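You operate a simulated robot arm through the tools that you are given. There is no shell and no other tool.

The job below is to be done with a simulated robot arm. You get a single attempt, and the scene is never put back.

Task
Unscrew the jerrycan's cap so the base runs, fill the beaker to 200 ml and screw it back on.
Fine: cap on the table meanwhile; tap shut, slide back in the middle, no dye or scent.
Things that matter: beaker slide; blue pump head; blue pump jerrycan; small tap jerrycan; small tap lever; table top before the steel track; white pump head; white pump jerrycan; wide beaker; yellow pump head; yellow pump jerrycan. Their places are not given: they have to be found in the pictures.

Only the result counts: the job must be done as asked and must still hold three seconds after the hand-in. Knocking over, shifting, dropping, spilling or breaking anything else fails it. Lids that push on must go on centred and level and be pressed home; caps that screw on are set level and turned clockwise until they are tight.

Robot
A 6-joint arm with a two-finger parallel gripper, fixed in place. Base frame: the origin is at the foot of the arm, x ahead of it, y to its left, z up; the work surface is at about z = 860. Readings come in mm, rad, newtons and seconds.
With the tool pointing down near the work surface it reaches from about 300 to 660 mm from the base axis. Its first joint turns from -2.007 to 2.007 rad. Payload 3.43 kg.
The TCP is the grasp point between the finger pads, 34 mm short of the fingertips. In the tool frame z runs along the fingers and y along their closing line. The gripper opens to 128 mm. The fingers are 24 mm wide and 12 mm thick; the gripper's body (48 by 130 mm) begins 96 mm behind the TCP.
Orientation is told as [roll, pitch, yaw] about the base's x, y, z axes, in that order, counted from this pose: with the fingers straight down and closing along the base's y, the tool's x points along the base's -x, its y along +y and its z along -z.

Tools
- The arm moves only by the tool play_rows. Its argument "commands" is a list of rows, each a list of 6 numbers: the shift along the tool's x, y, z in units of 100 mm (1.0 is 100 mm), then the turn, a rotation vector about the tool's x, y, z in units of 60 degrees (1.0 is 60 degrees). In form: [[tx, ty, tz, rx, ry, rz], ...]. A call has 1 to 20 rows; each row is the pose to reach, as a shift and turn from the pose commanded when the call began, along the tool's axes at that moment. "grip" is the opening, from 0 (shut) to 1 (fully open), set as the call begins (left out, the last holds). A call with a number of a shift or a turn outside -1 to 1 is refused whole. Each row takes 0.2 s and may step no farther than 50 mm and 0.15 rad from the row before; otherwise, or with a gripper value out of range, the whole call is refused. A pose out of reach is approached as far as the arm can. The call stops where the force on the tool passes 90 N (or 10 N more than at its start, if that is more) or the arm is blocked; 0.2 s more then pass. The fingers move at their own pace (about 153 mm/s each) and stop on an object; they squeeze with about 23 N. The grip force told is the motor's: it shows also when the fingers shut on nothing. Time passes only in rows, and 0.2 s behind the last, so rows that repeat a pose let the fingers close. It gives the time, the measured TCP pose, the force on the tool (base axes), the opening and the grip force at its end, in the units of the frame above (readings bear some noise), with the torque about the TCP (base axes, N m) and any sound that the robot's microphone picked up.
- Cameras (640 x 400 px; columns grow to the right, rows downward): "scene" is fixed at [48.5, -498.7, 1722.2]; the picture's right is [0.82, -0.57, 0.00], its down [-0.50, -0.72, -0.48] and it looks along [0.28, 0.39, -0.88] (base axes); focal length 214 px, centre (320, 200). "wrist" rides on the gripper at [76, -11, -160] in the tool frame; the picture's right is [0.15, 0.99, 0.00], its down [-0.88, 0.13, -0.46] and it looks along [-0.45, 0.07, 0.89] (tool axes); focal length 234 px, centre (320, 200).
- get_image(camera): a new picture of that camera. It takes no simulated time.
- slide_trunk(by): slides the trunk up (or, below 0, down) by that many mm; the arm rides with it, the base frame stays. It gives what a move gives, with no picture.
- probe_pixels(camera, pixels): there is no depth. For up to 12 entries [column, row, z] of the newest picture of that camera ("zoom" is the newest enlarged one), the place [x, y] in the base frame at which the ray of that pixel passes the height z, good to about 3 mm. It takes no simulated time.
- zoom(camera, box): a new picture of the part [left, top, right, bottom] of that camera's present view, enlarged. It takes no simulated time.
- hand_in(): hands the job in; it is judged then, once.

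Open the gripper and draw the arm clear of the work before you hand the job in, unless the task says otherwise.

The tools are called after "Call:" as name(argument=value, ...) on one line, values as JSON. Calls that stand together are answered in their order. play_rows: Moves the arm, as the interface text tells. Its arguments: {"type":"object","properties":{"commands":{"type":"array","items":{"type":"array","items":{"type":"number"}}},"grip":{"type":"number"}},"required":["commands"]} The other tools are called the same way: slide_trunk (by) slides the trunk up or down; get_image (camera) takes a picture; probe_pixels (camera, pixels) gives the place at which the rays of pixels pass given heights; zoom (camera, box) takes an enlarged picture of a part of a camera's view; hand_in () hands the job in.

At the start:

```text
time: 0.0
tcp_pos: [30.6, -305.6, 1450.0]
tool_rot: [-0.001, -0.002, 0.0]
ft_force: [-0.3, 0.3, -0.7]
moment: [0.02, 0.0, -0.01]
gripper_width: 127.7
grasp_force: 0.1
trunk travel left (down, up): [-925.0, 65.0]
```

scene: 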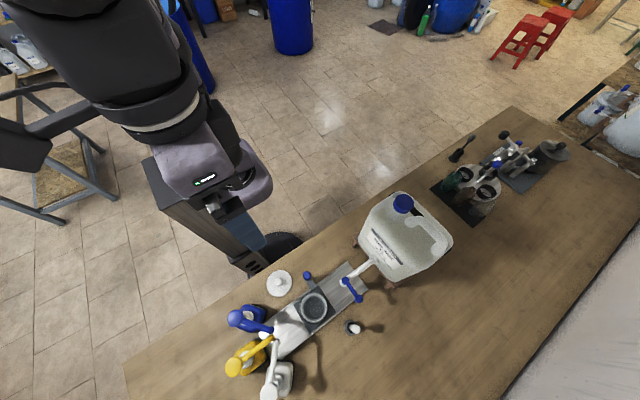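
wrist: 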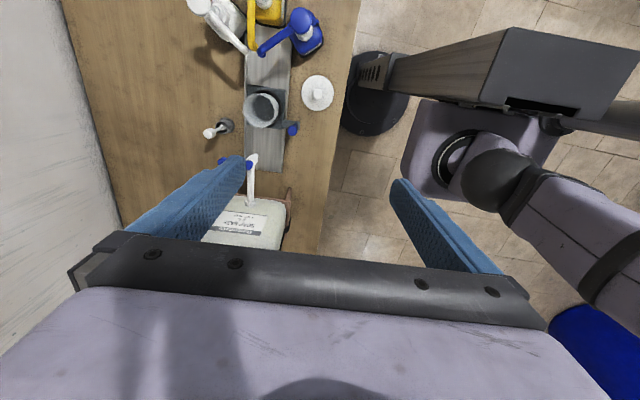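

The scene shows a jerrycan with a blue cap at about (403,203), a spout with a blue lever near (350,287), and a beaker at (315,307) on a steel track. I'll zoom in on these to understand them better.

Call:
zoom(camera="scene", box=[320, 170, 480, 310])

Call:
zoom(camera="scene", box=[220, 250, 380, 400])

Call:
zoom(camera="wrist", box=[170, 0, 350, 250])

```text
2.86 times, centred on (400, 240) of scene
```

zoom: 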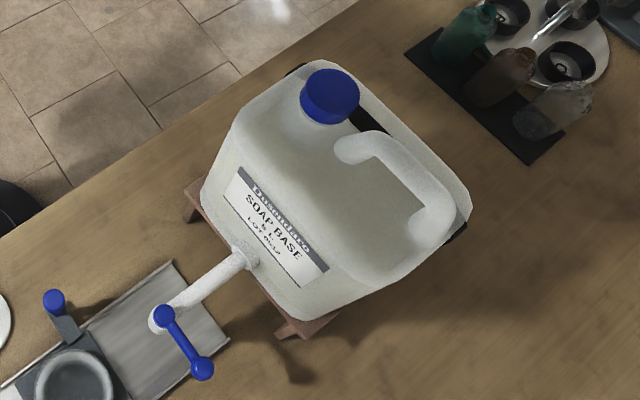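

```text
2.67 times, centred on (300, 325) of scene
```

zoom: 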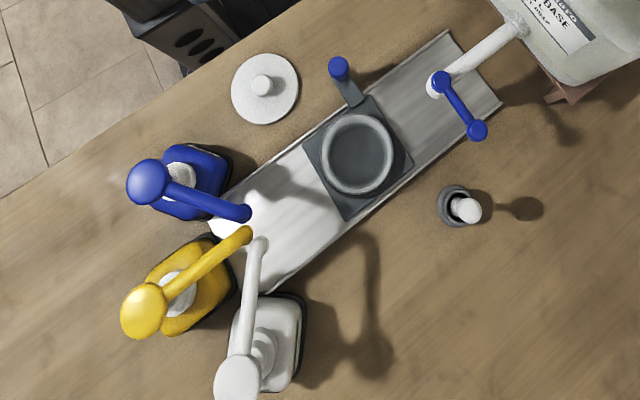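

```text
1.60 times, centred on (260, 125) of wrist
```

zoom: 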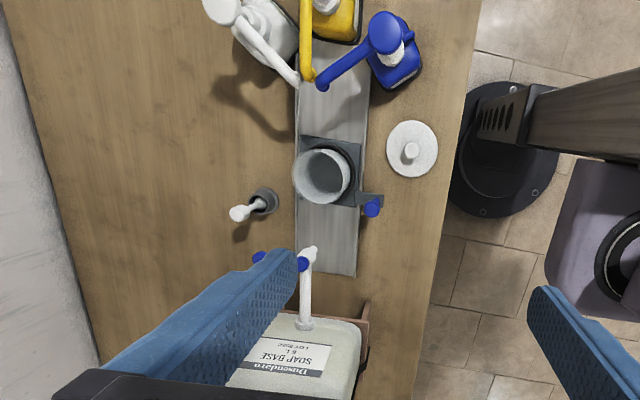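

I'll convert key pixels to base coordinates at plausible heights.

Call:
probe_pixels(camera="scene", pixels=[[315, 307, 880], [279, 283, 860], [354, 327, 860], [345, 283, 1000], [360, 298, 1000], [403, 203, 1150], [403, 203, 1100], [320, 350, 860], [307, 275, 900], [400, 250, 1100], [364, 262, 860], [376, 286, 860]])

Call:
probe_pixels(camera="wrist", pixels=[[262, 110, 880], [317, 91, 860], [223, 126, 860], [254, 158, 1000], [243, 164, 1000], [292, 129, 900], [248, 210, 1000], [243, 171, 860], [283, 171, 860], [250, 158, 950], [262, 110, 950], [300, 250, 1000]])

```text
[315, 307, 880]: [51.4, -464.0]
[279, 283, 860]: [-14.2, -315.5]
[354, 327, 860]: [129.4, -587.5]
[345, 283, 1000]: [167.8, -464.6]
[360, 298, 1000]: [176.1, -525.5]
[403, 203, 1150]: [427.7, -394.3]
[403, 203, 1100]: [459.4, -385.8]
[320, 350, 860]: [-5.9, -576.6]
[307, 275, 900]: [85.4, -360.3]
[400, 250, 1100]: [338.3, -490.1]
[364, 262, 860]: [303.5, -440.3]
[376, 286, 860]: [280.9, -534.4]
```

```text
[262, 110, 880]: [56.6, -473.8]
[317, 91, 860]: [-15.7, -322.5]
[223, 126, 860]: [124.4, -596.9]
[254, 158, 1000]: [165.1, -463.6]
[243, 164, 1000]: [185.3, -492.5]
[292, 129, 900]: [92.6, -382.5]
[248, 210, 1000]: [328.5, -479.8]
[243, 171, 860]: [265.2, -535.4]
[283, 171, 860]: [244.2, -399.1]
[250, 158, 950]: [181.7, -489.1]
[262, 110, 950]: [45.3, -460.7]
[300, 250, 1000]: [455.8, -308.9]
```

The cap appears near (430,-390) at z ≈ 1150, and the two cameras agree on the tap tip near (165,-464) at z ≈ 1000. I'll move at height toward the jerrycan to get a better wrist view.

Call:
play_rows(commands=[[-0.33, -0.2, 0, 0, 0, 0], [-0.66, -0.4, 0, 0, 0, 0], [-1, -0.6, 0, 0, 0, 0]], grip=1)

Call:
get_image(camera="wrist")

```text
time: 0.8
tcp_pos: [130.4, -360.2, 1434.1]
tool_rot: [-0.004, 0.001, 0.0]
ft_force: [0.4, -0.2, -0.1]
moment: [0.01, 0.05, 0.02]
gripper_width: 128.2
grasp_force: 0.1
out of reach, approached as far as the arm can: row 2, 3
trunk travel left (down, up): [-925.0, 65.0]
```

```text
taken
```

wrist: 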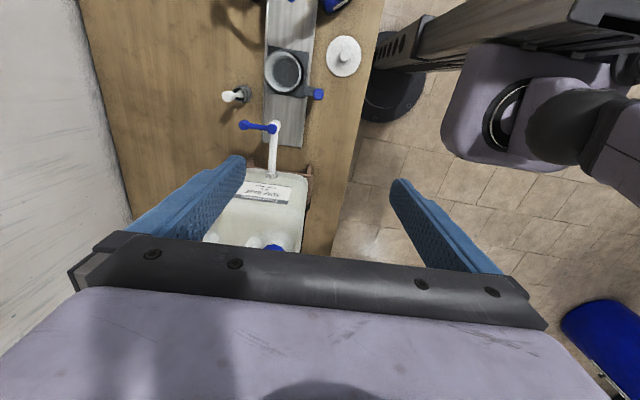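

The arm is at its high limit here, so I lower the TCP while moving further over the jerrycan.

Call:
play_rows(commands=[[0, 0, 0.4, 0, 0, 0], [0, 0, 0.8, 0, 0, 0], [-0.3, 0, 1, 0, 0, 0], [-0.7, 0, 1, 0, 0, 0], [-1, 0, 1, 0, 0, 0]])

Call:
get_image(camera="wrist")

Call:
get_image(camera="scene")

```text
time: 2.0
tcp_pos: [232.3, -359.6, 1335.4]
tool_rot: [-0.002, 0.004, 0.0]
ft_force: [-0.1, -0.1, -0.4]
moment: [0.02, 0.0, 0.01]
gripper_width: 127.8
grasp_force: 0.0
trunk travel left (down, up): [-925.0, 65.0]
```

```text
taken
```

wrist: 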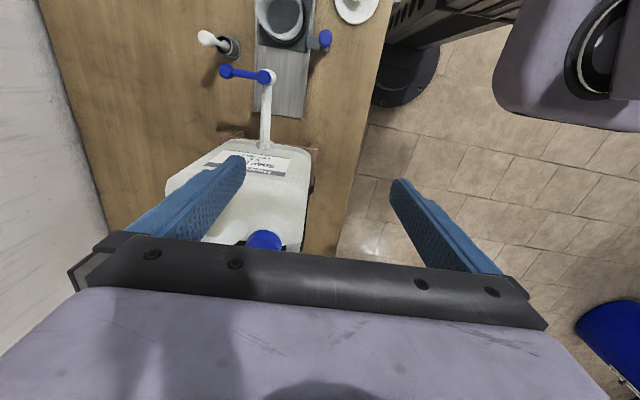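

```text
taken
```

scene: 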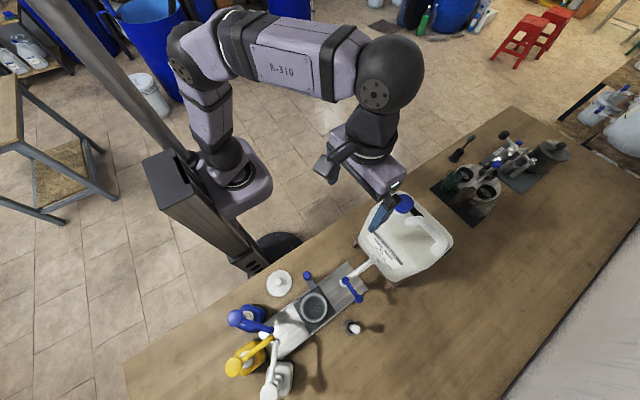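

The cap is visible in the wrist view at about (264,241) and in the scene at (403,203); I probe both at several heights to triangulate.

Call:
probe_pixels(camera="wrist", pixels=[[264, 240, 1050], [264, 240, 1100], [264, 240, 1150], [264, 240, 1200], [268, 76, 950], [268, 76, 1000], [268, 76, 1050], [226, 71, 950], [226, 71, 1000], [226, 71, 1050]])

Call:
zoom(camera="scene", box=[340, 180, 460, 260])

Call:
zoom(camera="wrist", box=[160, 120, 360, 260])

Call:
zoom(camera="wrist", box=[180, 0, 380, 140])

```text
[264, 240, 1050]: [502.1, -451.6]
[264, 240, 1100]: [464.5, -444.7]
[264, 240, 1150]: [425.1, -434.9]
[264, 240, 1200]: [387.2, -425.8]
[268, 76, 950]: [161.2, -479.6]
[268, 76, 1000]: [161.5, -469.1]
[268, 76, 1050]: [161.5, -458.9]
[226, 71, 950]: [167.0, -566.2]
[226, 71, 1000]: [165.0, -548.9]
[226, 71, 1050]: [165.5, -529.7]
```

```text
5.00 times, centred on (400, 220) of scene
```

zoom: 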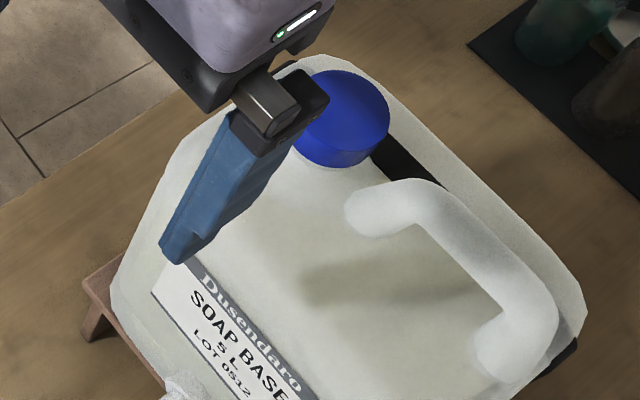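

```text
2.86 times, centred on (260, 190) of wrist
```

zoom: 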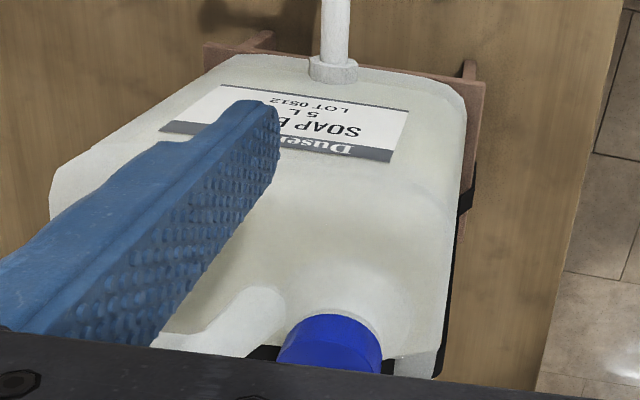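

```text
2.86 times, centred on (280, 70) of wrist
```

zoom: 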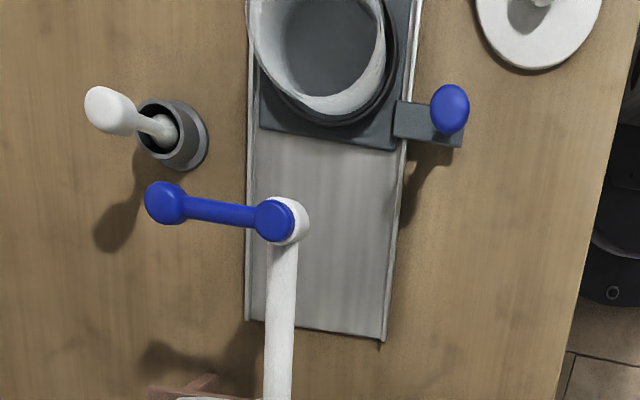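

Triangulation suggests the cap top is actually near z ≈ 1250, around (350,-413), so I need clearance. I raise the trunk first and then move forward for a clean view.

Call:
slide_trunk(by=60)

Call:
play_rows(commands=[[-0.3, -0.1, 0, 0, 0, 0], [-0.6, -0.3, 0, 0, 0, 0], [-0.8, -0.5, 0, 0, 0, 0]])

Call:
get_image(camera="wrist")

Call:
get_image(camera="scene")

```text
time: 3.0
tcp_pos: [230.6, -360.2, 1396.5]
tool_rot: [-0.001, -0.001, -0.002]
ft_force: [0.0, 1.1, 0.1]
moment: [-0.02, -0.01, -0.02]
gripper_width: 127.9
grasp_force: 0.1
trunk travel left (down, up): [-985.0, 5.0]
```

```text
time: 3.8
tcp_pos: [311.1, -414.6, 1397.2]
tool_rot: [0.001, 0.001, 0.001]
ft_force: [-0.3, 0.1, -0.1]
moment: [-0.01, 0.0, 0.01]
gripper_width: 128.1
grasp_force: 0.0
trunk travel left (down, up): [-985.0, 5.0]
```

```text
taken
```

wrist: 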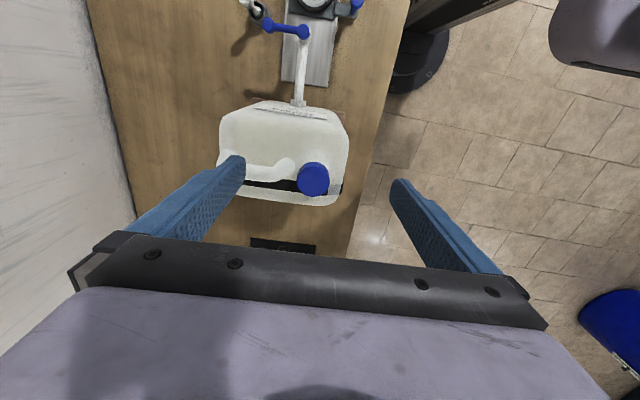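

```text
taken
```

scene: 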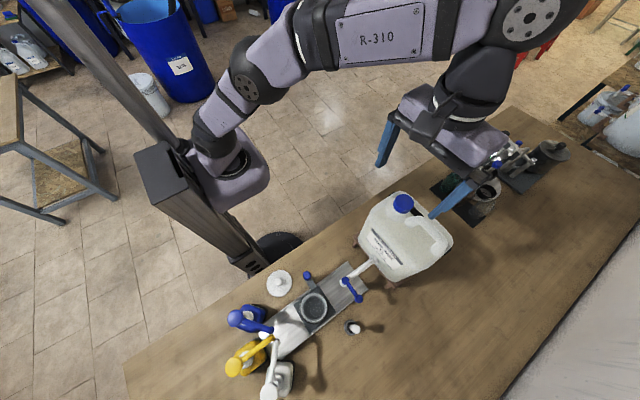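

The cap is fully visible in the wrist view at around (313,178), between the fingers. I zoom there and probe.

Call:
zoom(camera="wrist", box=[210, 90, 370, 220])

Call:
zoom(camera="scene", box=[370, 180, 450, 230])

Call:
probe_pixels(camera="wrist", pixels=[[313, 178, 1100], [313, 178, 1150], [313, 178, 1200], [313, 178, 1250], [304, 31, 950], [304, 31, 1000], [304, 31, 1050], [267, 26, 1000], [267, 26, 1050]])

Call:
probe_pixels(camera="scene", pixels=[[403, 203, 1100], [403, 203, 1150], [403, 203, 1200], [403, 203, 1250], [345, 282, 950], [345, 282, 1000], [345, 282, 1050], [360, 298, 950], [360, 298, 1000], [360, 298, 1050]])

```text
3.08 times, centred on (290, 155) of wrist
```

zoom: 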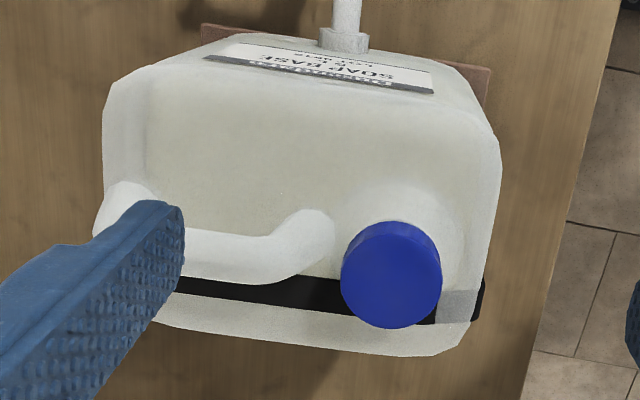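

```text
8.00 times, centred on (410, 205) of scene
```

zoom: 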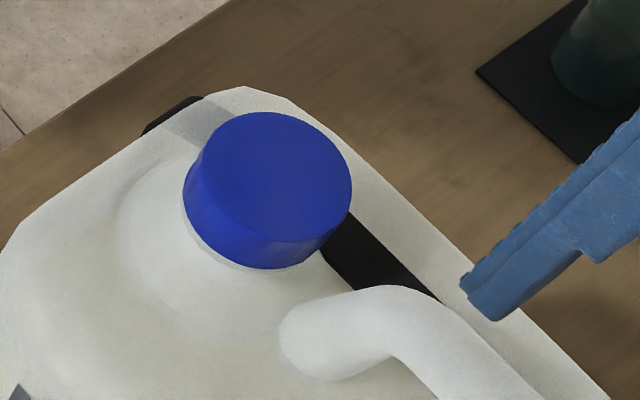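

```text
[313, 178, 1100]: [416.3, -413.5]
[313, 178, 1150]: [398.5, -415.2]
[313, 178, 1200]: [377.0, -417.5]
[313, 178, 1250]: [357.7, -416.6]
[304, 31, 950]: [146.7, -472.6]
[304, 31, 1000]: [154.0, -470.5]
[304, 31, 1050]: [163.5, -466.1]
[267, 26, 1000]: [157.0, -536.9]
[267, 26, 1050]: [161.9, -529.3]
```

```text
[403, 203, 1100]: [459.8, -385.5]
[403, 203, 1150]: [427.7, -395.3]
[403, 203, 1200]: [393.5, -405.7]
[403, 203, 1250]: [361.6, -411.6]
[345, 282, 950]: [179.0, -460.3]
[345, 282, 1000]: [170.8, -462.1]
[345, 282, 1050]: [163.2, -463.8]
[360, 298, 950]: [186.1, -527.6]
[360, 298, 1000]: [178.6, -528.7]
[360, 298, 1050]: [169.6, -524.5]
```

Both views agree on the cap top near (361,-414, z≈1247) with ~47 mm diameter, and the tap pivot near (163,-466, z≈1045). Before uncapping I'll inspect the beaker, slide and tap, so I move back in -x at height.

Call:
play_rows(commands=[[0.35, 0, 0, 0, 0, 0], [0.7, 0, 0, 0, 0, 0], [1, 0, 0, 0, 0, 0]])

Call:
play_rows(commands=[[0.4, 0, 0, 0, 0, 0], [0.8, 0, 0, 0, 0, 0], [1, 0, 0, 0, 0, 0]])

Call:
play_rows(commands=[[0.4, 0, 0, 0, 0, 0], [0.8, 0, 0, 0, 0, 0], [1, 0, 0.3, 0, 0, 0], [1, 0, 0.7, 0, 0, 0], [1, 0, 1, 0, 0, 0]])

Call:
get_image(camera="wrist")

```text
time: 4.6
tcp_pos: [206.8, -410.0, 1396.4]
tool_rot: [-0.002, 0.001, 0.0]
ft_force: [-1.0, 0.8, 0.8]
moment: [-0.02, -0.06, 0.05]
gripper_width: 128.1
grasp_force: 0.1
trunk travel left (down, up): [-985.0, 5.0]
```

```text
time: 5.4
tcp_pos: [108.1, -410.8, 1397.3]
tool_rot: [-0.002, -0.001, 0.001]
ft_force: [-0.4, -0.3, 0.3]
moment: [-0.02, -0.02, -0.01]
gripper_width: 127.9
grasp_force: 0.1
trunk travel left (down, up): [-985.0, 5.0]
```

```text
time: 6.6
tcp_pos: [7.4, -412.1, 1295.0]
tool_rot: [-0.003, 0.0, -0.001]
ft_force: [0.0, -0.8, 0.2]
moment: [0.04, 0.0, 0.02]
gripper_width: 128.3
grasp_force: 0.0
trunk travel left (down, up): [-985.0, 5.0]
```

```text
taken
```

wrist: 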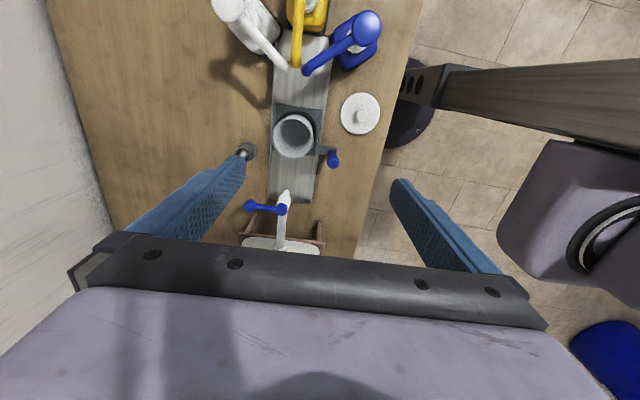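

The beaker is at (294,135), knob at (333,159), and lever from (282,210) to (249,206). Zooming for details.

Call:
zoom(camera="wrist", box=[230, 90, 390, 190])

Call:
zoom(camera="wrist", box=[220, 165, 340, 255])

Call:
zoom(camera="scene", box=[280, 260, 380, 340])

Call:
probe_pixels(camera="wrist", pixels=[[333, 159, 900], [333, 159, 930], [333, 159, 960], [282, 210, 1000], [282, 210, 1050], [249, 206, 1000], [249, 206, 1050], [294, 135, 900], [294, 135, 950], [361, 114, 870]])

Call:
probe_pixels(camera="scene", pixels=[[305, 276, 900], [305, 276, 930], [305, 276, 960], [314, 306, 870], [314, 306, 900], [314, 306, 950], [325, 358, 860], [279, 281, 870]])

```text
4.00 times, centred on (310, 140) of wrist
```

zoom: 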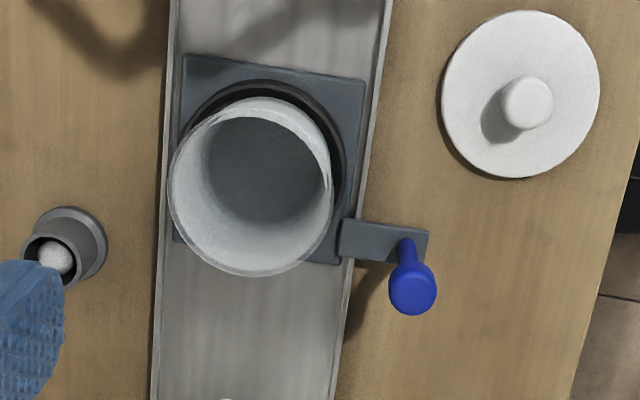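

```text
4.44 times, centred on (280, 210) of wrist
```

zoom: 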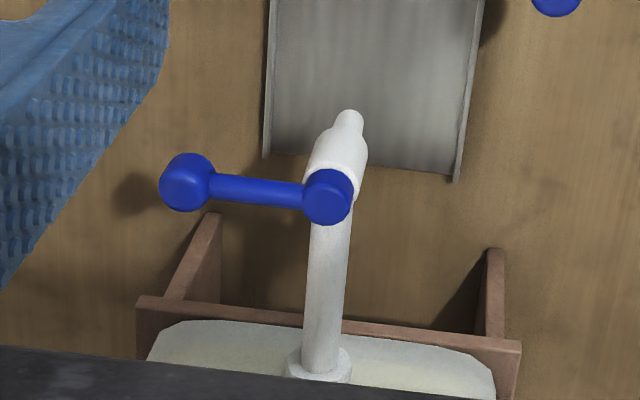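

```text
5.00 times, centred on (330, 300) of scene
```

zoom: 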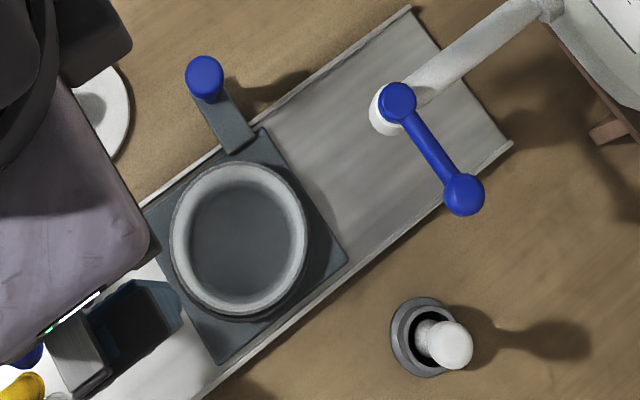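

```text
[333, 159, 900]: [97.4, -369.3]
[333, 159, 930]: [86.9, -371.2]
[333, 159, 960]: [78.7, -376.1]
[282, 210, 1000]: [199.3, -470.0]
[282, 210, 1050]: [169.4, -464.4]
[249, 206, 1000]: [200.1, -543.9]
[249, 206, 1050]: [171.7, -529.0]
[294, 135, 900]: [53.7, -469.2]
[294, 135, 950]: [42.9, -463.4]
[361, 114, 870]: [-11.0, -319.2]
```

```text
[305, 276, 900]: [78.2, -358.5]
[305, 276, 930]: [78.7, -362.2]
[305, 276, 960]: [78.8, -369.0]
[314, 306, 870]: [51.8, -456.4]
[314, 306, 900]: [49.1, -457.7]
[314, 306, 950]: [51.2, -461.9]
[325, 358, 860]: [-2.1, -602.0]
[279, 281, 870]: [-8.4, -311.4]
```

Knob resolves to about (79,-371, z≈957) and the beaker to about (51,-462). I zoom tightly on the beaker from both cameras to look for graduation marks.

Call:
zoom(camera="wrist", box=[268, 110, 324, 160])

Call:
zoom(camera="scene", box=[294, 288, 338, 328])

Call:
zoom(camera="scene", box=[335, 265, 375, 310])

```text
8.00 times, centred on (296, 135) of wrist
```

zoom: 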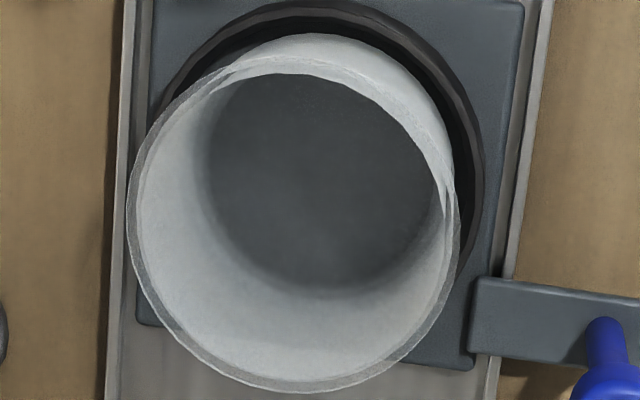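

```text
10.00 times, centred on (316, 308) of scene
```

zoom: 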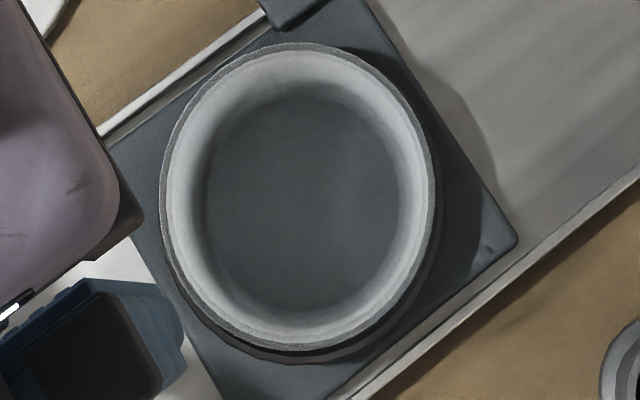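

```text
8.89 times, centred on (355, 288) of scene
```

zoom: 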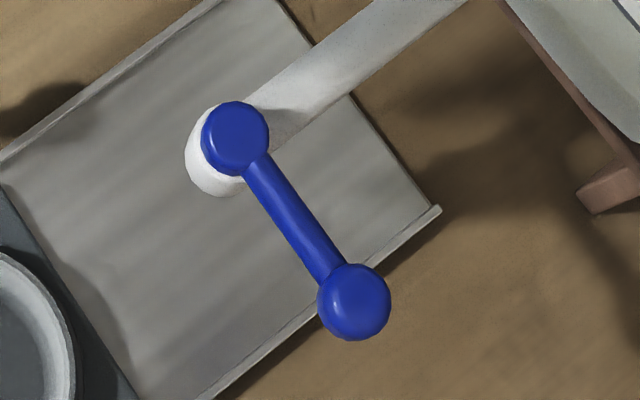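

No marks are visible from above, so I'll tilt the tool 30° so the wrist camera looks more sideways at the beaker.

Call:
play_rows(commands=[[0.2, 0, 0, 0, -0.13, 0], [0.4, 0, 0, 0, -0.26, 0], [0.6, 0, 0.2, 0, -0.39, 0], [0.8, 0, 0.4, 0, -0.5, 0]])

Call:
get_image(camera="wrist")

```text
time: 7.6
tcp_pos: [4.6, -440.9, 1255.9]
tool_rot: [-0.004, -0.524, 0.004]
ft_force: [-0.3, 0.1, -0.6]
moment: [0.06, -0.01, 0.04]
gripper_width: 127.9
grasp_force: 0.1
out of reach, approached as far as the arm can: row 3, 4
trunk travel left (down, up): [-985.0, 5.0]
```

```text
taken
```

wrist: 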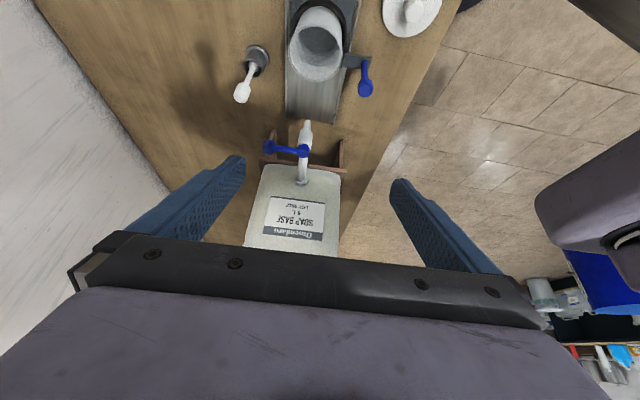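

In this view the beaker is at (318,45), seen partly from the side. I zoom in for marks.

Call:
zoom(camera="wrist", box=[280, 0, 380, 100])

Call:
zoom(camera="wrist", box=[250, 100, 350, 190])

```text
4.00 times, centred on (330, 50) of wrist
```

zoom: 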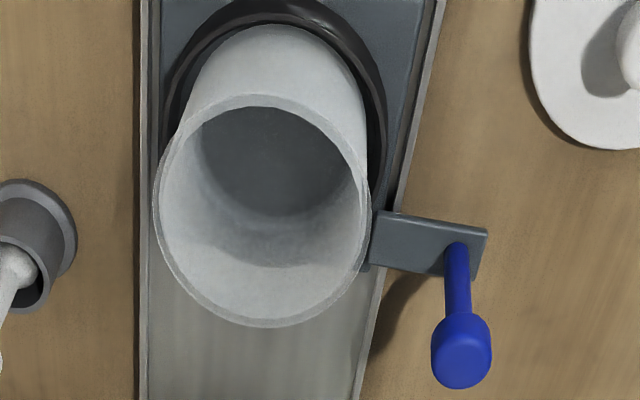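

```text
4.44 times, centred on (300, 145) of wrist
```

zoom: 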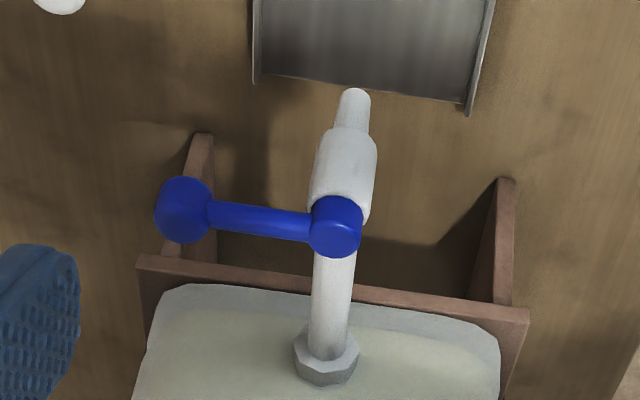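

The -x side shows no marks, so I'll undo the tilt and yaw to look from the robot's side (+y).

Call:
play_rows(commands=[[0, 0, 0, 0, 0.13, 0], [0, 0, 0, 0, 0.26, 0], [0, 0, 0, 0, 0.39, 0], [0, 0, 0, 0, 0.5, 0]])

Call:
play_rows(commands=[[0, 0, 0, 0, 0, -0.14], [0, 0, 0, 0, 0, -0.28], [0, 0, 0, 0, 0, -0.42], [0, 0, 0, 0, 0, -0.56], [0, 0, 0, 0, 0, -0.7], [0, 0, 0, 0, 0, -0.84], [0, 0, 0, 0, 0, -0.98]])

Call:
play_rows(commands=[[0, 0, 0, 0, 0, -0.14], [0, 0, 0, 0, 0, -0.28], [0, 0, 0, 0, 0, -0.42], [0, 0, 0, 0, 0, -0.52]])

Call:
get_image(camera="wrist")

Call:
get_image(camera="scene")

```text
time: 8.6
tcp_pos: [5.1, -441.7, 1255.6]
tool_rot: [-0.003, 0.003, 0.0]
ft_force: [0.1, 0.3, -0.1]
moment: [0.01, 0.04, 0.03]
gripper_width: 128.3
grasp_force: 0.1
trunk travel left (down, up): [-985.0, 5.0]
```

```text
time: 10.2
tcp_pos: [4.0, -441.3, 1256.3]
tool_rot: [-0.002, 0.002, 1.027]
ft_force: [1.1, -0.2, -0.6]
moment: [-0.01, -0.02, 0.02]
gripper_width: 127.9
grasp_force: 0.0
trunk travel left (down, up): [-985.0, 5.0]
```

```text
time: 11.2
tcp_pos: [81.1, -433.8, 1246.4]
tool_rot: [0.043, 0.01, 1.531]
ft_force: [0.9, 0.0, 1.0]
moment: [-0.01, -0.02, -0.02]
gripper_width: 127.9
grasp_force: 0.1
out of reach, approached as far as the arm can: row 3, 4
trunk travel left (down, up): [-985.0, 5.0]
```

```text
taken
```

wrist: 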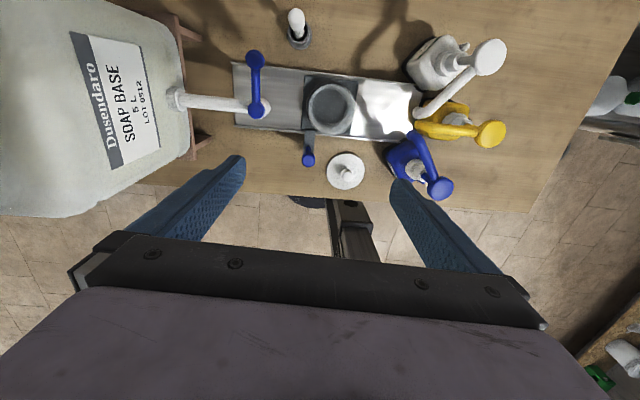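

```text
taken
```

scene: 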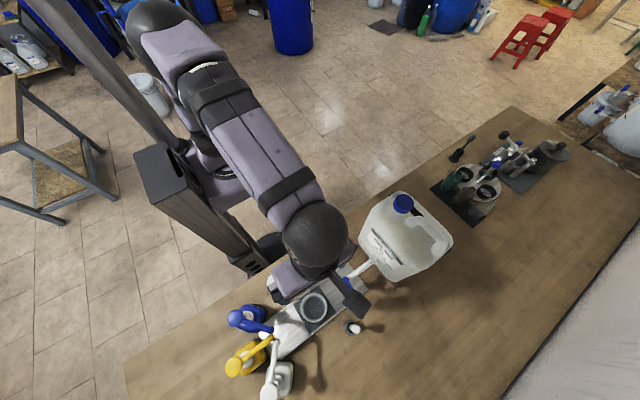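

The image shows the yaw limit near +1.5 rad here. I'll return to yaw 0 and view the beaker obliquely from the robot side, with TCP near (40,-300) and lower.

Call:
play_rows(commands=[[0, 0, 0, 0, 0, 0.14], [0, 0, 0, 0, 0, 0.28], [0, 0, 0, 0, 0, 0.42], [0, 0, 0, 0, 0, 0.56], [0, 0, 0, 0, 0, 0.7], [0, 0, 0, 0, 0, 0.84], [0, 0, 0, 0, 0, 0.98]])

Call:
play_rows(commands=[[0, 0, 0, 0, 0, 0.14], [0, 0, 0, 0, 0, 0.28], [0, 0, 0, 0, 0, 0.42], [0, 0, 0, 0, 0, 0.52]])

```text
time: 12.8
tcp_pos: [79.7, -437.0, 1248.4]
tool_rot: [0.014, 0.038, 0.497]
ft_force: [0.3, 0.0, -0.4]
moment: [0.0, 0.03, -0.02]
gripper_width: 128.0
grasp_force: 0.0
trunk travel left (down, up): [-985.0, 5.0]
```

```text
time: 13.8
tcp_pos: [78.5, -434.1, 1248.5]
tool_rot: [-0.01, 0.042, -0.048]
ft_force: [-0.7, -0.5, 0.1]
moment: [-0.02, 0.0, -0.02]
gripper_width: 127.9
grasp_force: 0.1
trunk travel left (down, up): [-985.0, 5.0]
```

Orientation drifted slightly (pitch 0.042, yaw -0.048), so I correct it while moving toward y = -335, then continue.

Call:
play_rows(commands=[[0.1, 0.3, 0, -0.01, -0.04, -0.046], [0.25, 0.6, 0, -0.01, -0.04, -0.046], [0.385, 1, 0, -0.01, -0.04, -0.046]])

Call:
slide_trunk(by=-150)

Call:
get_image(camera="wrist")

Call:
get_image(camera="scene")

```text
time: 14.6
tcp_pos: [45.9, -331.2, 1248.8]
tool_rot: [-0.001, 0.0, 0.007]
ft_force: [-0.3, 0.7, 0.0]
moment: [-0.06, 0.0, 0.01]
gripper_width: 127.9
grasp_force: 0.2
trunk travel left (down, up): [-985.0, 5.0]
```

```text
time: 16.4
tcp_pos: [46.4, -333.7, 1097.8]
tool_rot: [0.001, 0.0, 0.004]
ft_force: [-0.5, 0.1, 0.9]
moment: [-0.02, 0.03, 0.01]
gripper_width: 128.0
grasp_force: 0.0
trunk travel left (down, up): [-835.0, 155.0]
```

```text
taken
```

wrist: 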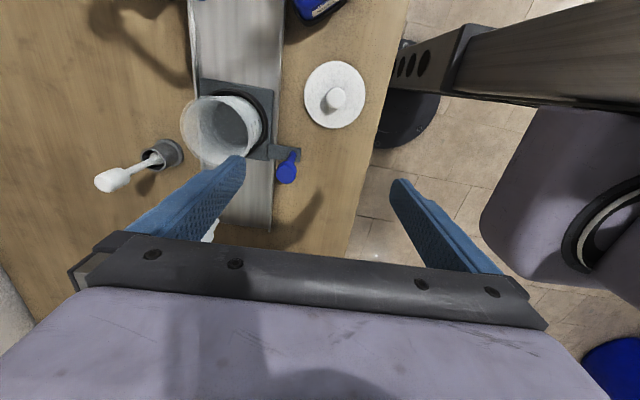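

```text
taken
```

scene: 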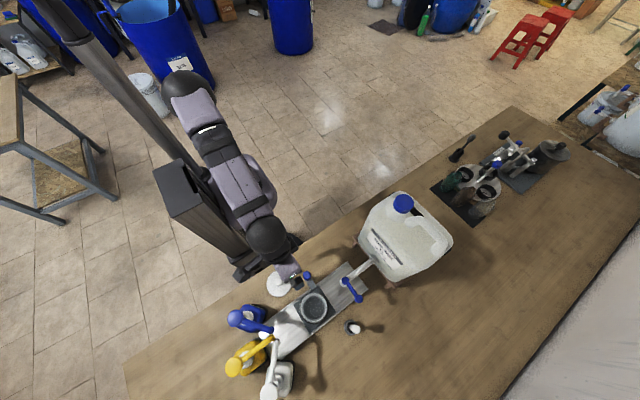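

The beaker is now near (222,130) in the wrist view, seen from its robot side. Zooming in.

Call:
zoom(camera="wrist", box=[170, 80, 310, 190])

Call:
probe_pixels(camera="wrist", pixels=[[287, 172, 940], [287, 172, 955], [287, 172, 970], [272, 230, 862], [218, 222, 862], [300, 185, 862]])

```text
3.64 times, centred on (240, 135) of wrist
```

zoom: 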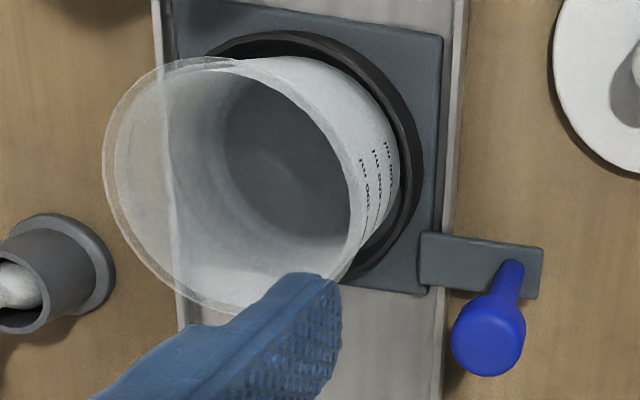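

```text
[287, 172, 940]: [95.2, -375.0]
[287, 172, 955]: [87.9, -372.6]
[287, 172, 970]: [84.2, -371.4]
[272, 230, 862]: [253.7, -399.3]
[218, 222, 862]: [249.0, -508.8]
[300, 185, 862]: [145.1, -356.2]
```

There are graduation marks with text on the robot-facing side near zoom (375,180). I zoom in tighter.

Call:
zoom(camera="wrist", box=[235, 105, 275, 160])

```text
7.27 times, centred on (255, 132) of wrist
```

zoom: 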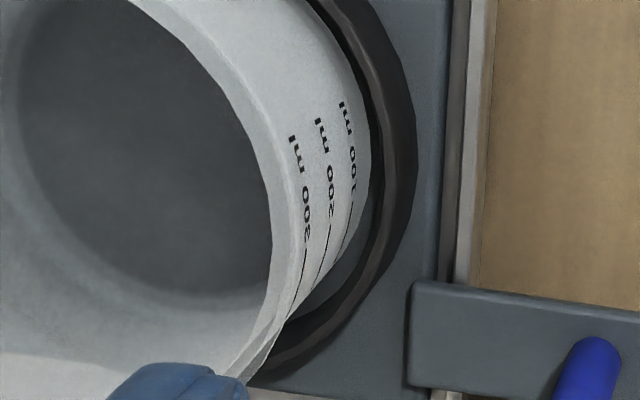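

The beaker carries 100/200/300 ml marks on its robot-facing side. Now I check the jerrycan's front face, the stand and the tap nut in the scene view to plan clearance for the slide push.

Call:
probe_pixels(camera="scene", pixels=[[374, 260, 1000], [374, 260, 1030], [361, 242, 1000], [361, 242, 1100], [361, 242, 1200], [376, 195, 1200], [388, 286, 860], [394, 284, 900], [365, 223, 1200], [343, 286, 1000], [343, 286, 1020]])

Call:
zoom(camera="scene", box=[330, 215, 410, 300])

```text
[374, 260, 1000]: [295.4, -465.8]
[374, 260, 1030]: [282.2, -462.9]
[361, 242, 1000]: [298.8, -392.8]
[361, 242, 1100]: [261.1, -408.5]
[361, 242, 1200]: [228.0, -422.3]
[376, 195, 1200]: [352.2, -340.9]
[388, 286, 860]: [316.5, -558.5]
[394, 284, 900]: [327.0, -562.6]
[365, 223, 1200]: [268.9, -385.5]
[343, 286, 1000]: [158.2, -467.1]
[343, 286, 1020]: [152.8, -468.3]
```

```text
4.71 times, centred on (370, 258) of scene
```

zoom: 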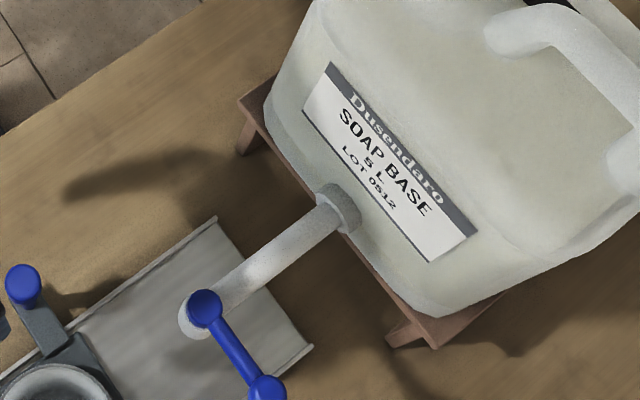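

The jerrycan's front and stand start near x≈285-300, so there's plenty of room for the knob up to x≈200. I rotate the gripper to yaw -90° so it closes along the track direction, for a positive drive of the knob.

Call:
play_rows(commands=[[0, 0, 0, 0, 0, 0.14], [0, 0, 0, 0, 0, 0.28], [0, 0, 0, 0, 0, 0.42], [0, 0, 0, 0, 0, 0.56], [0, 0, 0, 0, 0, 0.7], [0, 0, 0, 0, 0, 0.84], [0, 0, 0, 0, 0, 0.98]])

Call:
play_rows(commands=[[0, 0, 0, 0, 0, 0.14], [0, 0, 0, 0, 0, 0.28], [0, 0, 0, 0, 0, 0.42], [0, 0, 0, 0, 0, 0.52]])

Call:
get_image(camera="wrist")

```text
time: 17.9
tcp_pos: [47.2, -333.5, 1097.7]
tool_rot: [0.001, 0.002, -1.025]
ft_force: [-0.3, 0.3, -0.1]
moment: [-0.01, 0.02, -0.02]
gripper_width: 128.0
grasp_force: 0.0
trunk travel left (down, up): [-835.0, 155.0]
```

```text
time: 18.9
tcp_pos: [46.5, -335.1, 1097.4]
tool_rot: [-0.001, 0.0, -1.569]
ft_force: [-0.2, 0.2, 0.0]
moment: [0.01, 0.0, -0.06]
gripper_width: 127.9
grasp_force: 0.1
trunk travel left (down, up): [-835.0, 155.0]
```

```text
taken
```

wrist: 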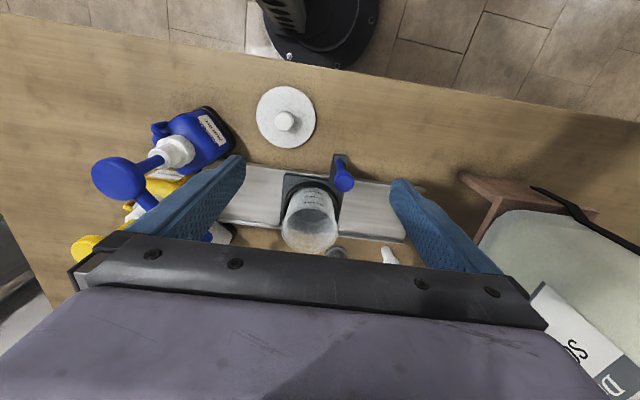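

This view shows the beaker with its marks at (312,218) and the knob at (343,182). Zoom and probe.

Call:
zoom(camera="wrist", box=[270, 140, 370, 255])

Call:
probe_pixels(camera="wrist", pixels=[[344, 182, 940], [344, 182, 955], [344, 182, 970], [389, 255, 1000], [389, 255, 980], [311, 200, 950], [311, 200, 960]])

```text
3.48 times, centred on (320, 198) of wrist
```

zoom: 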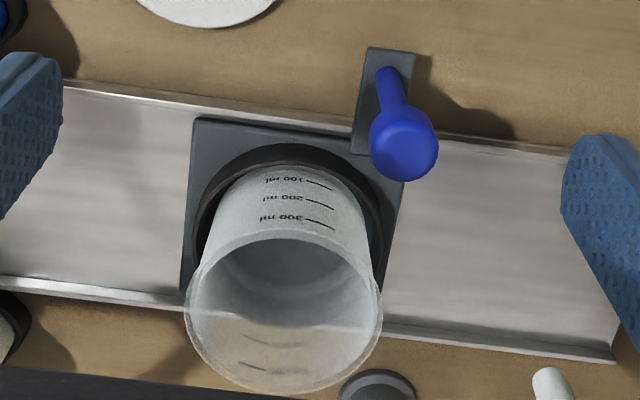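

```text
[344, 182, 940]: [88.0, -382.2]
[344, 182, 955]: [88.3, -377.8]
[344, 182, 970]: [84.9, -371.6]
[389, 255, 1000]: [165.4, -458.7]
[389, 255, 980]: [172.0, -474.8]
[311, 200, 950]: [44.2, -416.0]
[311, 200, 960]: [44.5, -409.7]
```

Knob sits at about (85,-372, z≈965), nozzle at about (168,-466). I move over the knob and descend in two steps with the fingers straddling it along x.

Call:
play_rows(commands=[[-0.19, 0.19, 0.1, 0, 0, 0], [-0.37, 0.38, 0.4, 0, 0, 0], [-0.37, 0.38, 0.8, 0, 0, 0], [-0.37, 0.38, 1, 0, 0, 0]])

Call:
get_image(camera="wrist")

```text
time: 19.9
tcp_pos: [87.5, -371.2, 997.0]
tool_rot: [0.0, 0.0, -1.567]
ft_force: [0.1, -0.3, 0.3]
moment: [0.02, -0.02, -0.01]
gripper_width: 127.9
grasp_force: 0.0
trunk travel left (down, up): [-835.0, 155.0]
```

```text
taken
```

wrist: 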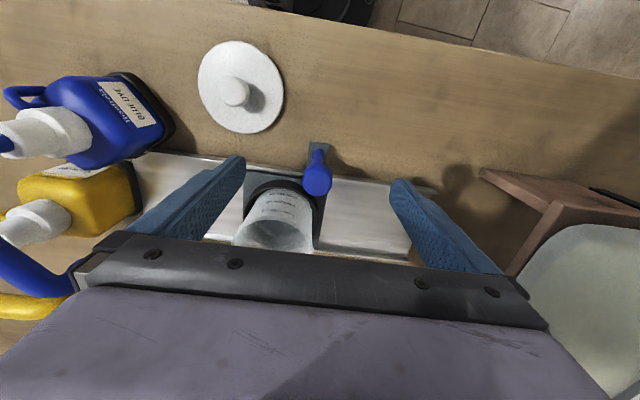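

Knob at (317,180) sits between the fingers. Before descending, I check the pump spout tips' location for clearance.

Call:
probe_pixels(camera="scene", pixels=[[273, 331, 960], [273, 331, 1000], [273, 331, 1040], [273, 339, 1000], [277, 342, 1000]])

Call:
probe_pixels(camera="wrist", pixels=[[317, 178, 960], [317, 178, 970], [317, 178, 980]])

Call:
zoom(camera="scene", box=[220, 260, 340, 360])

```text
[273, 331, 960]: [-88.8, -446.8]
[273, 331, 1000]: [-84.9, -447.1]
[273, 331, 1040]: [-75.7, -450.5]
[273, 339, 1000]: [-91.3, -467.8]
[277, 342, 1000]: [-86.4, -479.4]
```

```text
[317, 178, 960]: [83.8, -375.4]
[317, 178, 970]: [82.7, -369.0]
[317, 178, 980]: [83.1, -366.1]
```

```text
4.00 times, centred on (280, 310) of scene
```

zoom: 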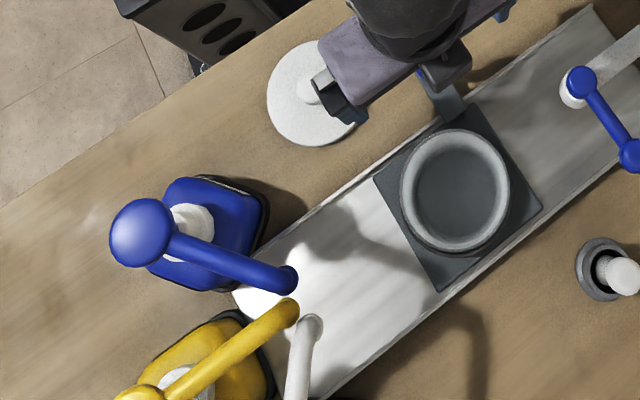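

Spout tips are at x≈-80, well clear. I descend 40 mm, centring on the knob at x≈83, then close.

Call:
play_rows(commands=[[0, -0.04, 0.2, 0, 0, 0], [0, -0.04, 0.4, 0, 0, 0]])

Call:
play_rows(commands=[[0, 0, 0, 0, 0, 0], [0, 0, 0, 0, 0, 0], [0, 0, 0, 0, 0, 0], [0, 0, 0, 0, 0, 0]], grip=0)

Call:
get_image(camera="wrist")

```text
time: 20.6
tcp_pos: [82.1, -372.0, 956.5]
tool_rot: [-0.001, 0.001, -1.566]
ft_force: [0.6, 0.2, 0.5]
moment: [0.03, -0.01, -0.02]
gripper_width: 127.8
grasp_force: 0.1
trunk travel left (down, up): [-835.0, 155.0]
```

```text
time: 21.6
tcp_pos: [82.6, -372.9, 957.9]
tool_rot: [0.0, 0.0, -1.567]
ft_force: [2.5, 0.0, -3.9]
moment: [-0.45, -0.24, 0.11]
gripper_width: 25.9
grasp_force: 44.9
trunk travel left (down, up): [-835.0, 155.0]
```

```text
taken
```

wrist: 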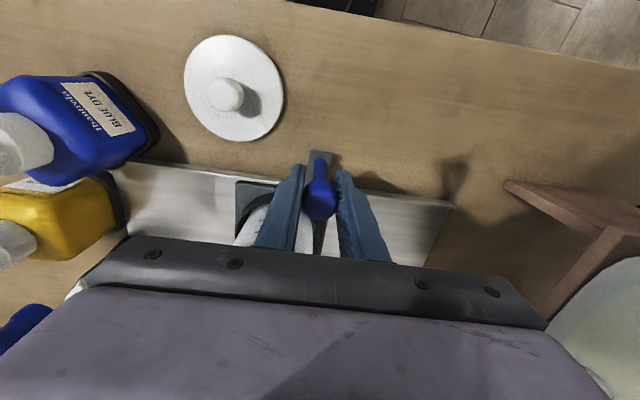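

The knob is gripped (25.9 mm). I slide it +x slowly toward the tap.

Call:
play_rows(commands=[[0, 0.05, 0, 0, 0, 0], [0, 0.15, 0, 0, 0, 0], [0, 0.25, 0, 0, 0, 0], [0, 0.35, 0, 0, 0, 0], [0, 0.45, 0, 0, 0, 0], [0, 0.55, 0, 0, 0, 0], [0, 0.65, 0, 0, 0, 0], [0, 0.75, 0, 0, 0, 0], [0, 0.85, 0, 0, 0, 0], [0, 0.92, 0, 0, 0, 0], [0, 0.97, 0, 0, 0, 0], [0, 1, 0, 0, 0, 0]])

Call:
get_image(camera="scene")

Call:
get_image(camera="wrist")

```text
time: 24.1
tcp_pos: [181.7, -372.0, 957.1]
tool_rot: [0.0, 0.001, -1.564]
ft_force: [-0.6, -11.6, -3.8]
moment: [-0.35, 0.43, 0.1]
gripper_width: 25.8
grasp_force: 45.6
trunk travel left (down, up): [-835.0, 155.0]
```

```text
taken
```

scene: 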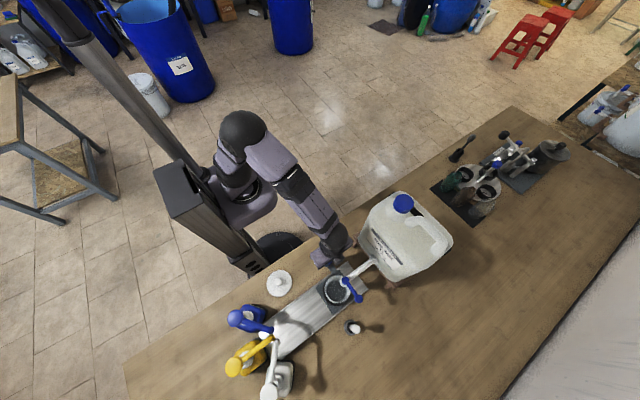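

```text
taken
```

wrist: 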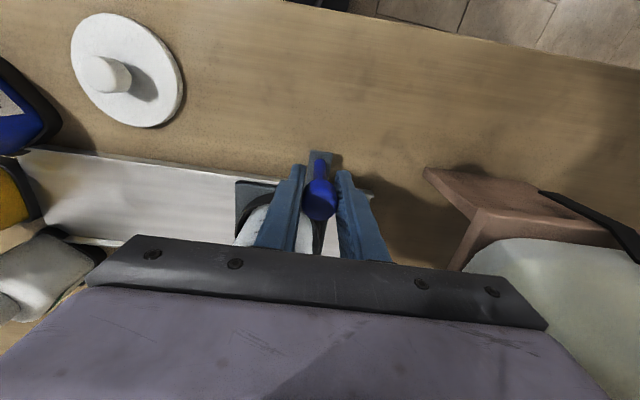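

The slide moved 99 mm with some lateral force (-11.6 N in y). Let me check the beaker vs the nozzle in the scene view.

Call:
zoom(camera="scene", box=[310, 250, 380, 310])

Call:
probe_pixels(camera="scene", pixels=[[338, 290, 880], [338, 290, 950], [338, 290, 960]])

```text
6.67 times, centred on (345, 280) of scene
```

zoom: 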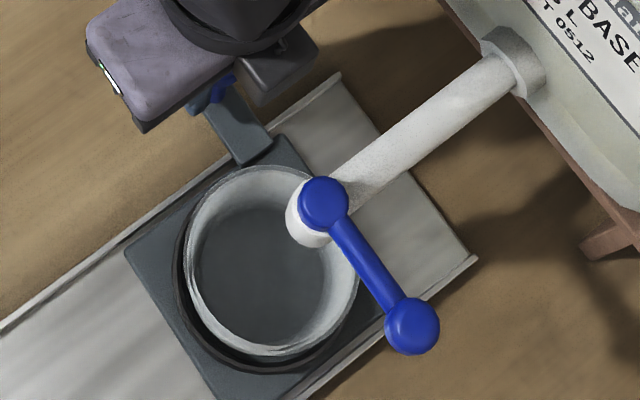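

```text
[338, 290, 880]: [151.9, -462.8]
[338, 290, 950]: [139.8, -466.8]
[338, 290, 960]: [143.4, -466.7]
```

Beaker centre is around x≈150 with the nozzle near 167. I push on in small steps, also easing y by 1.5 mm toward the force.

Call:
play_rows(commands=[[-0.015, 0.03, 0, 0, 0, 0], [-0.015, 0.06, 0, 0, 0, 0], [-0.015, 0.09, 0, 0, 0, 0]])

Call:
play_rows(commands=[[0, 0.03, 0, 0, 0, 0], [0, 0.06, 0, 0, 0, 0]])

```text
time: 24.9
tcp_pos: [189.1, -371.6, 957.1]
tool_rot: [0.001, 0.006, -1.567]
ft_force: [0.5, -1.2, -2.9]
moment: [-0.7, -0.29, -0.02]
gripper_width: 25.5
grasp_force: 44.4
trunk travel left (down, up): [-835.0, 155.0]
```

```text
time: 25.6
tcp_pos: [196.0, -372.4, 957.4]
tool_rot: [0.002, 0.006, -1.567]
ft_force: [1.3, -4.2, -5.1]
moment: [1.09, -0.27, -0.02]
gripper_width: 25.7
grasp_force: 45.0
trunk travel left (down, up): [-835.0, 155.0]
```

Knob now at x≈196, so the beaker should be at ≈165. Checking.

Call:
zoom(camera="scene", box=[310, 250, 380, 310])

```text
6.67 times, centred on (345, 280) of scene
```

zoom: 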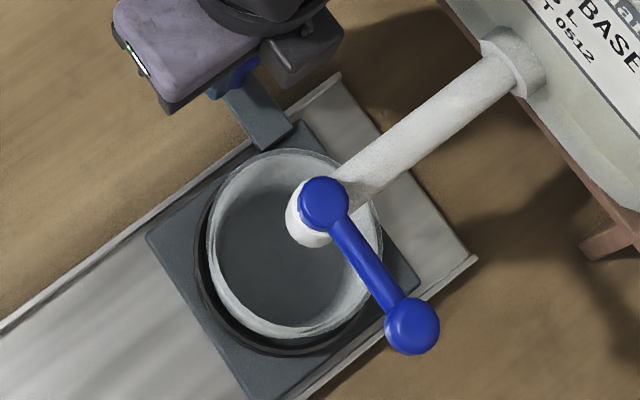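

The beaker is centred under the nozzle. I release the knob with a moderate opening and rise.

Call:
play_rows(commands=[[0, 0, 0, 0, 0, 0], [0, 0, 0, 0, 0, 0]], grip=0.5)

Call:
play_rows(commands=[[0, 0, -0.4, 0, 0, 0], [0, 0, -0.8, 0, 0, 0], [0, 0, -1, 0, 0, 0]])

Call:
get_image(camera="wrist")

```text
time: 26.1
tcp_pos: [195.6, -370.7, 957.0]
tool_rot: [0.0, 0.001, -1.568]
ft_force: [0.9, 0.4, -0.3]
moment: [-0.03, -0.04, -0.01]
gripper_width: 63.9
grasp_force: 0.0
trunk travel left (down, up): [-835.0, 155.0]
```

```text
time: 26.9
tcp_pos: [194.3, -370.5, 1057.2]
tool_rot: [-0.002, 0.004, -1.566]
ft_force: [0.0, 0.0, 0.7]
moment: [-0.01, -0.02, -0.02]
gripper_width: 64.0
grasp_force: 0.1
trunk travel left (down, up): [-835.0, 155.0]
```

```text
taken
```

wrist: 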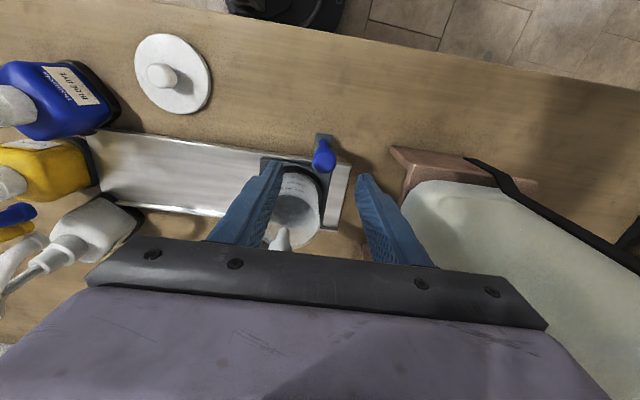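

Nozzle at (282,238) over the beaker. Zoom to verify alignment and check whether it drips.

Call:
zoom(camera="wrist", box=[240, 120, 370, 250])

Call:
probe_pixels(camera="wrist", pixels=[[408, 190, 1000], [408, 190, 1050], [530, 185, 990], [400, 150, 990], [324, 155, 965]])

```text
3.08 times, centred on (305, 185) of wrist
```

zoom: 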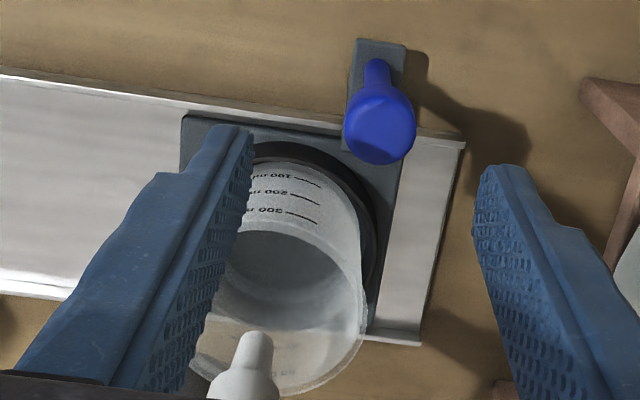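

```text
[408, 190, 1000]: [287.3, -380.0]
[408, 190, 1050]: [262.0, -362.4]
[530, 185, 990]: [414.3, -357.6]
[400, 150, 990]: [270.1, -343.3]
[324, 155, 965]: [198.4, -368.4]
```

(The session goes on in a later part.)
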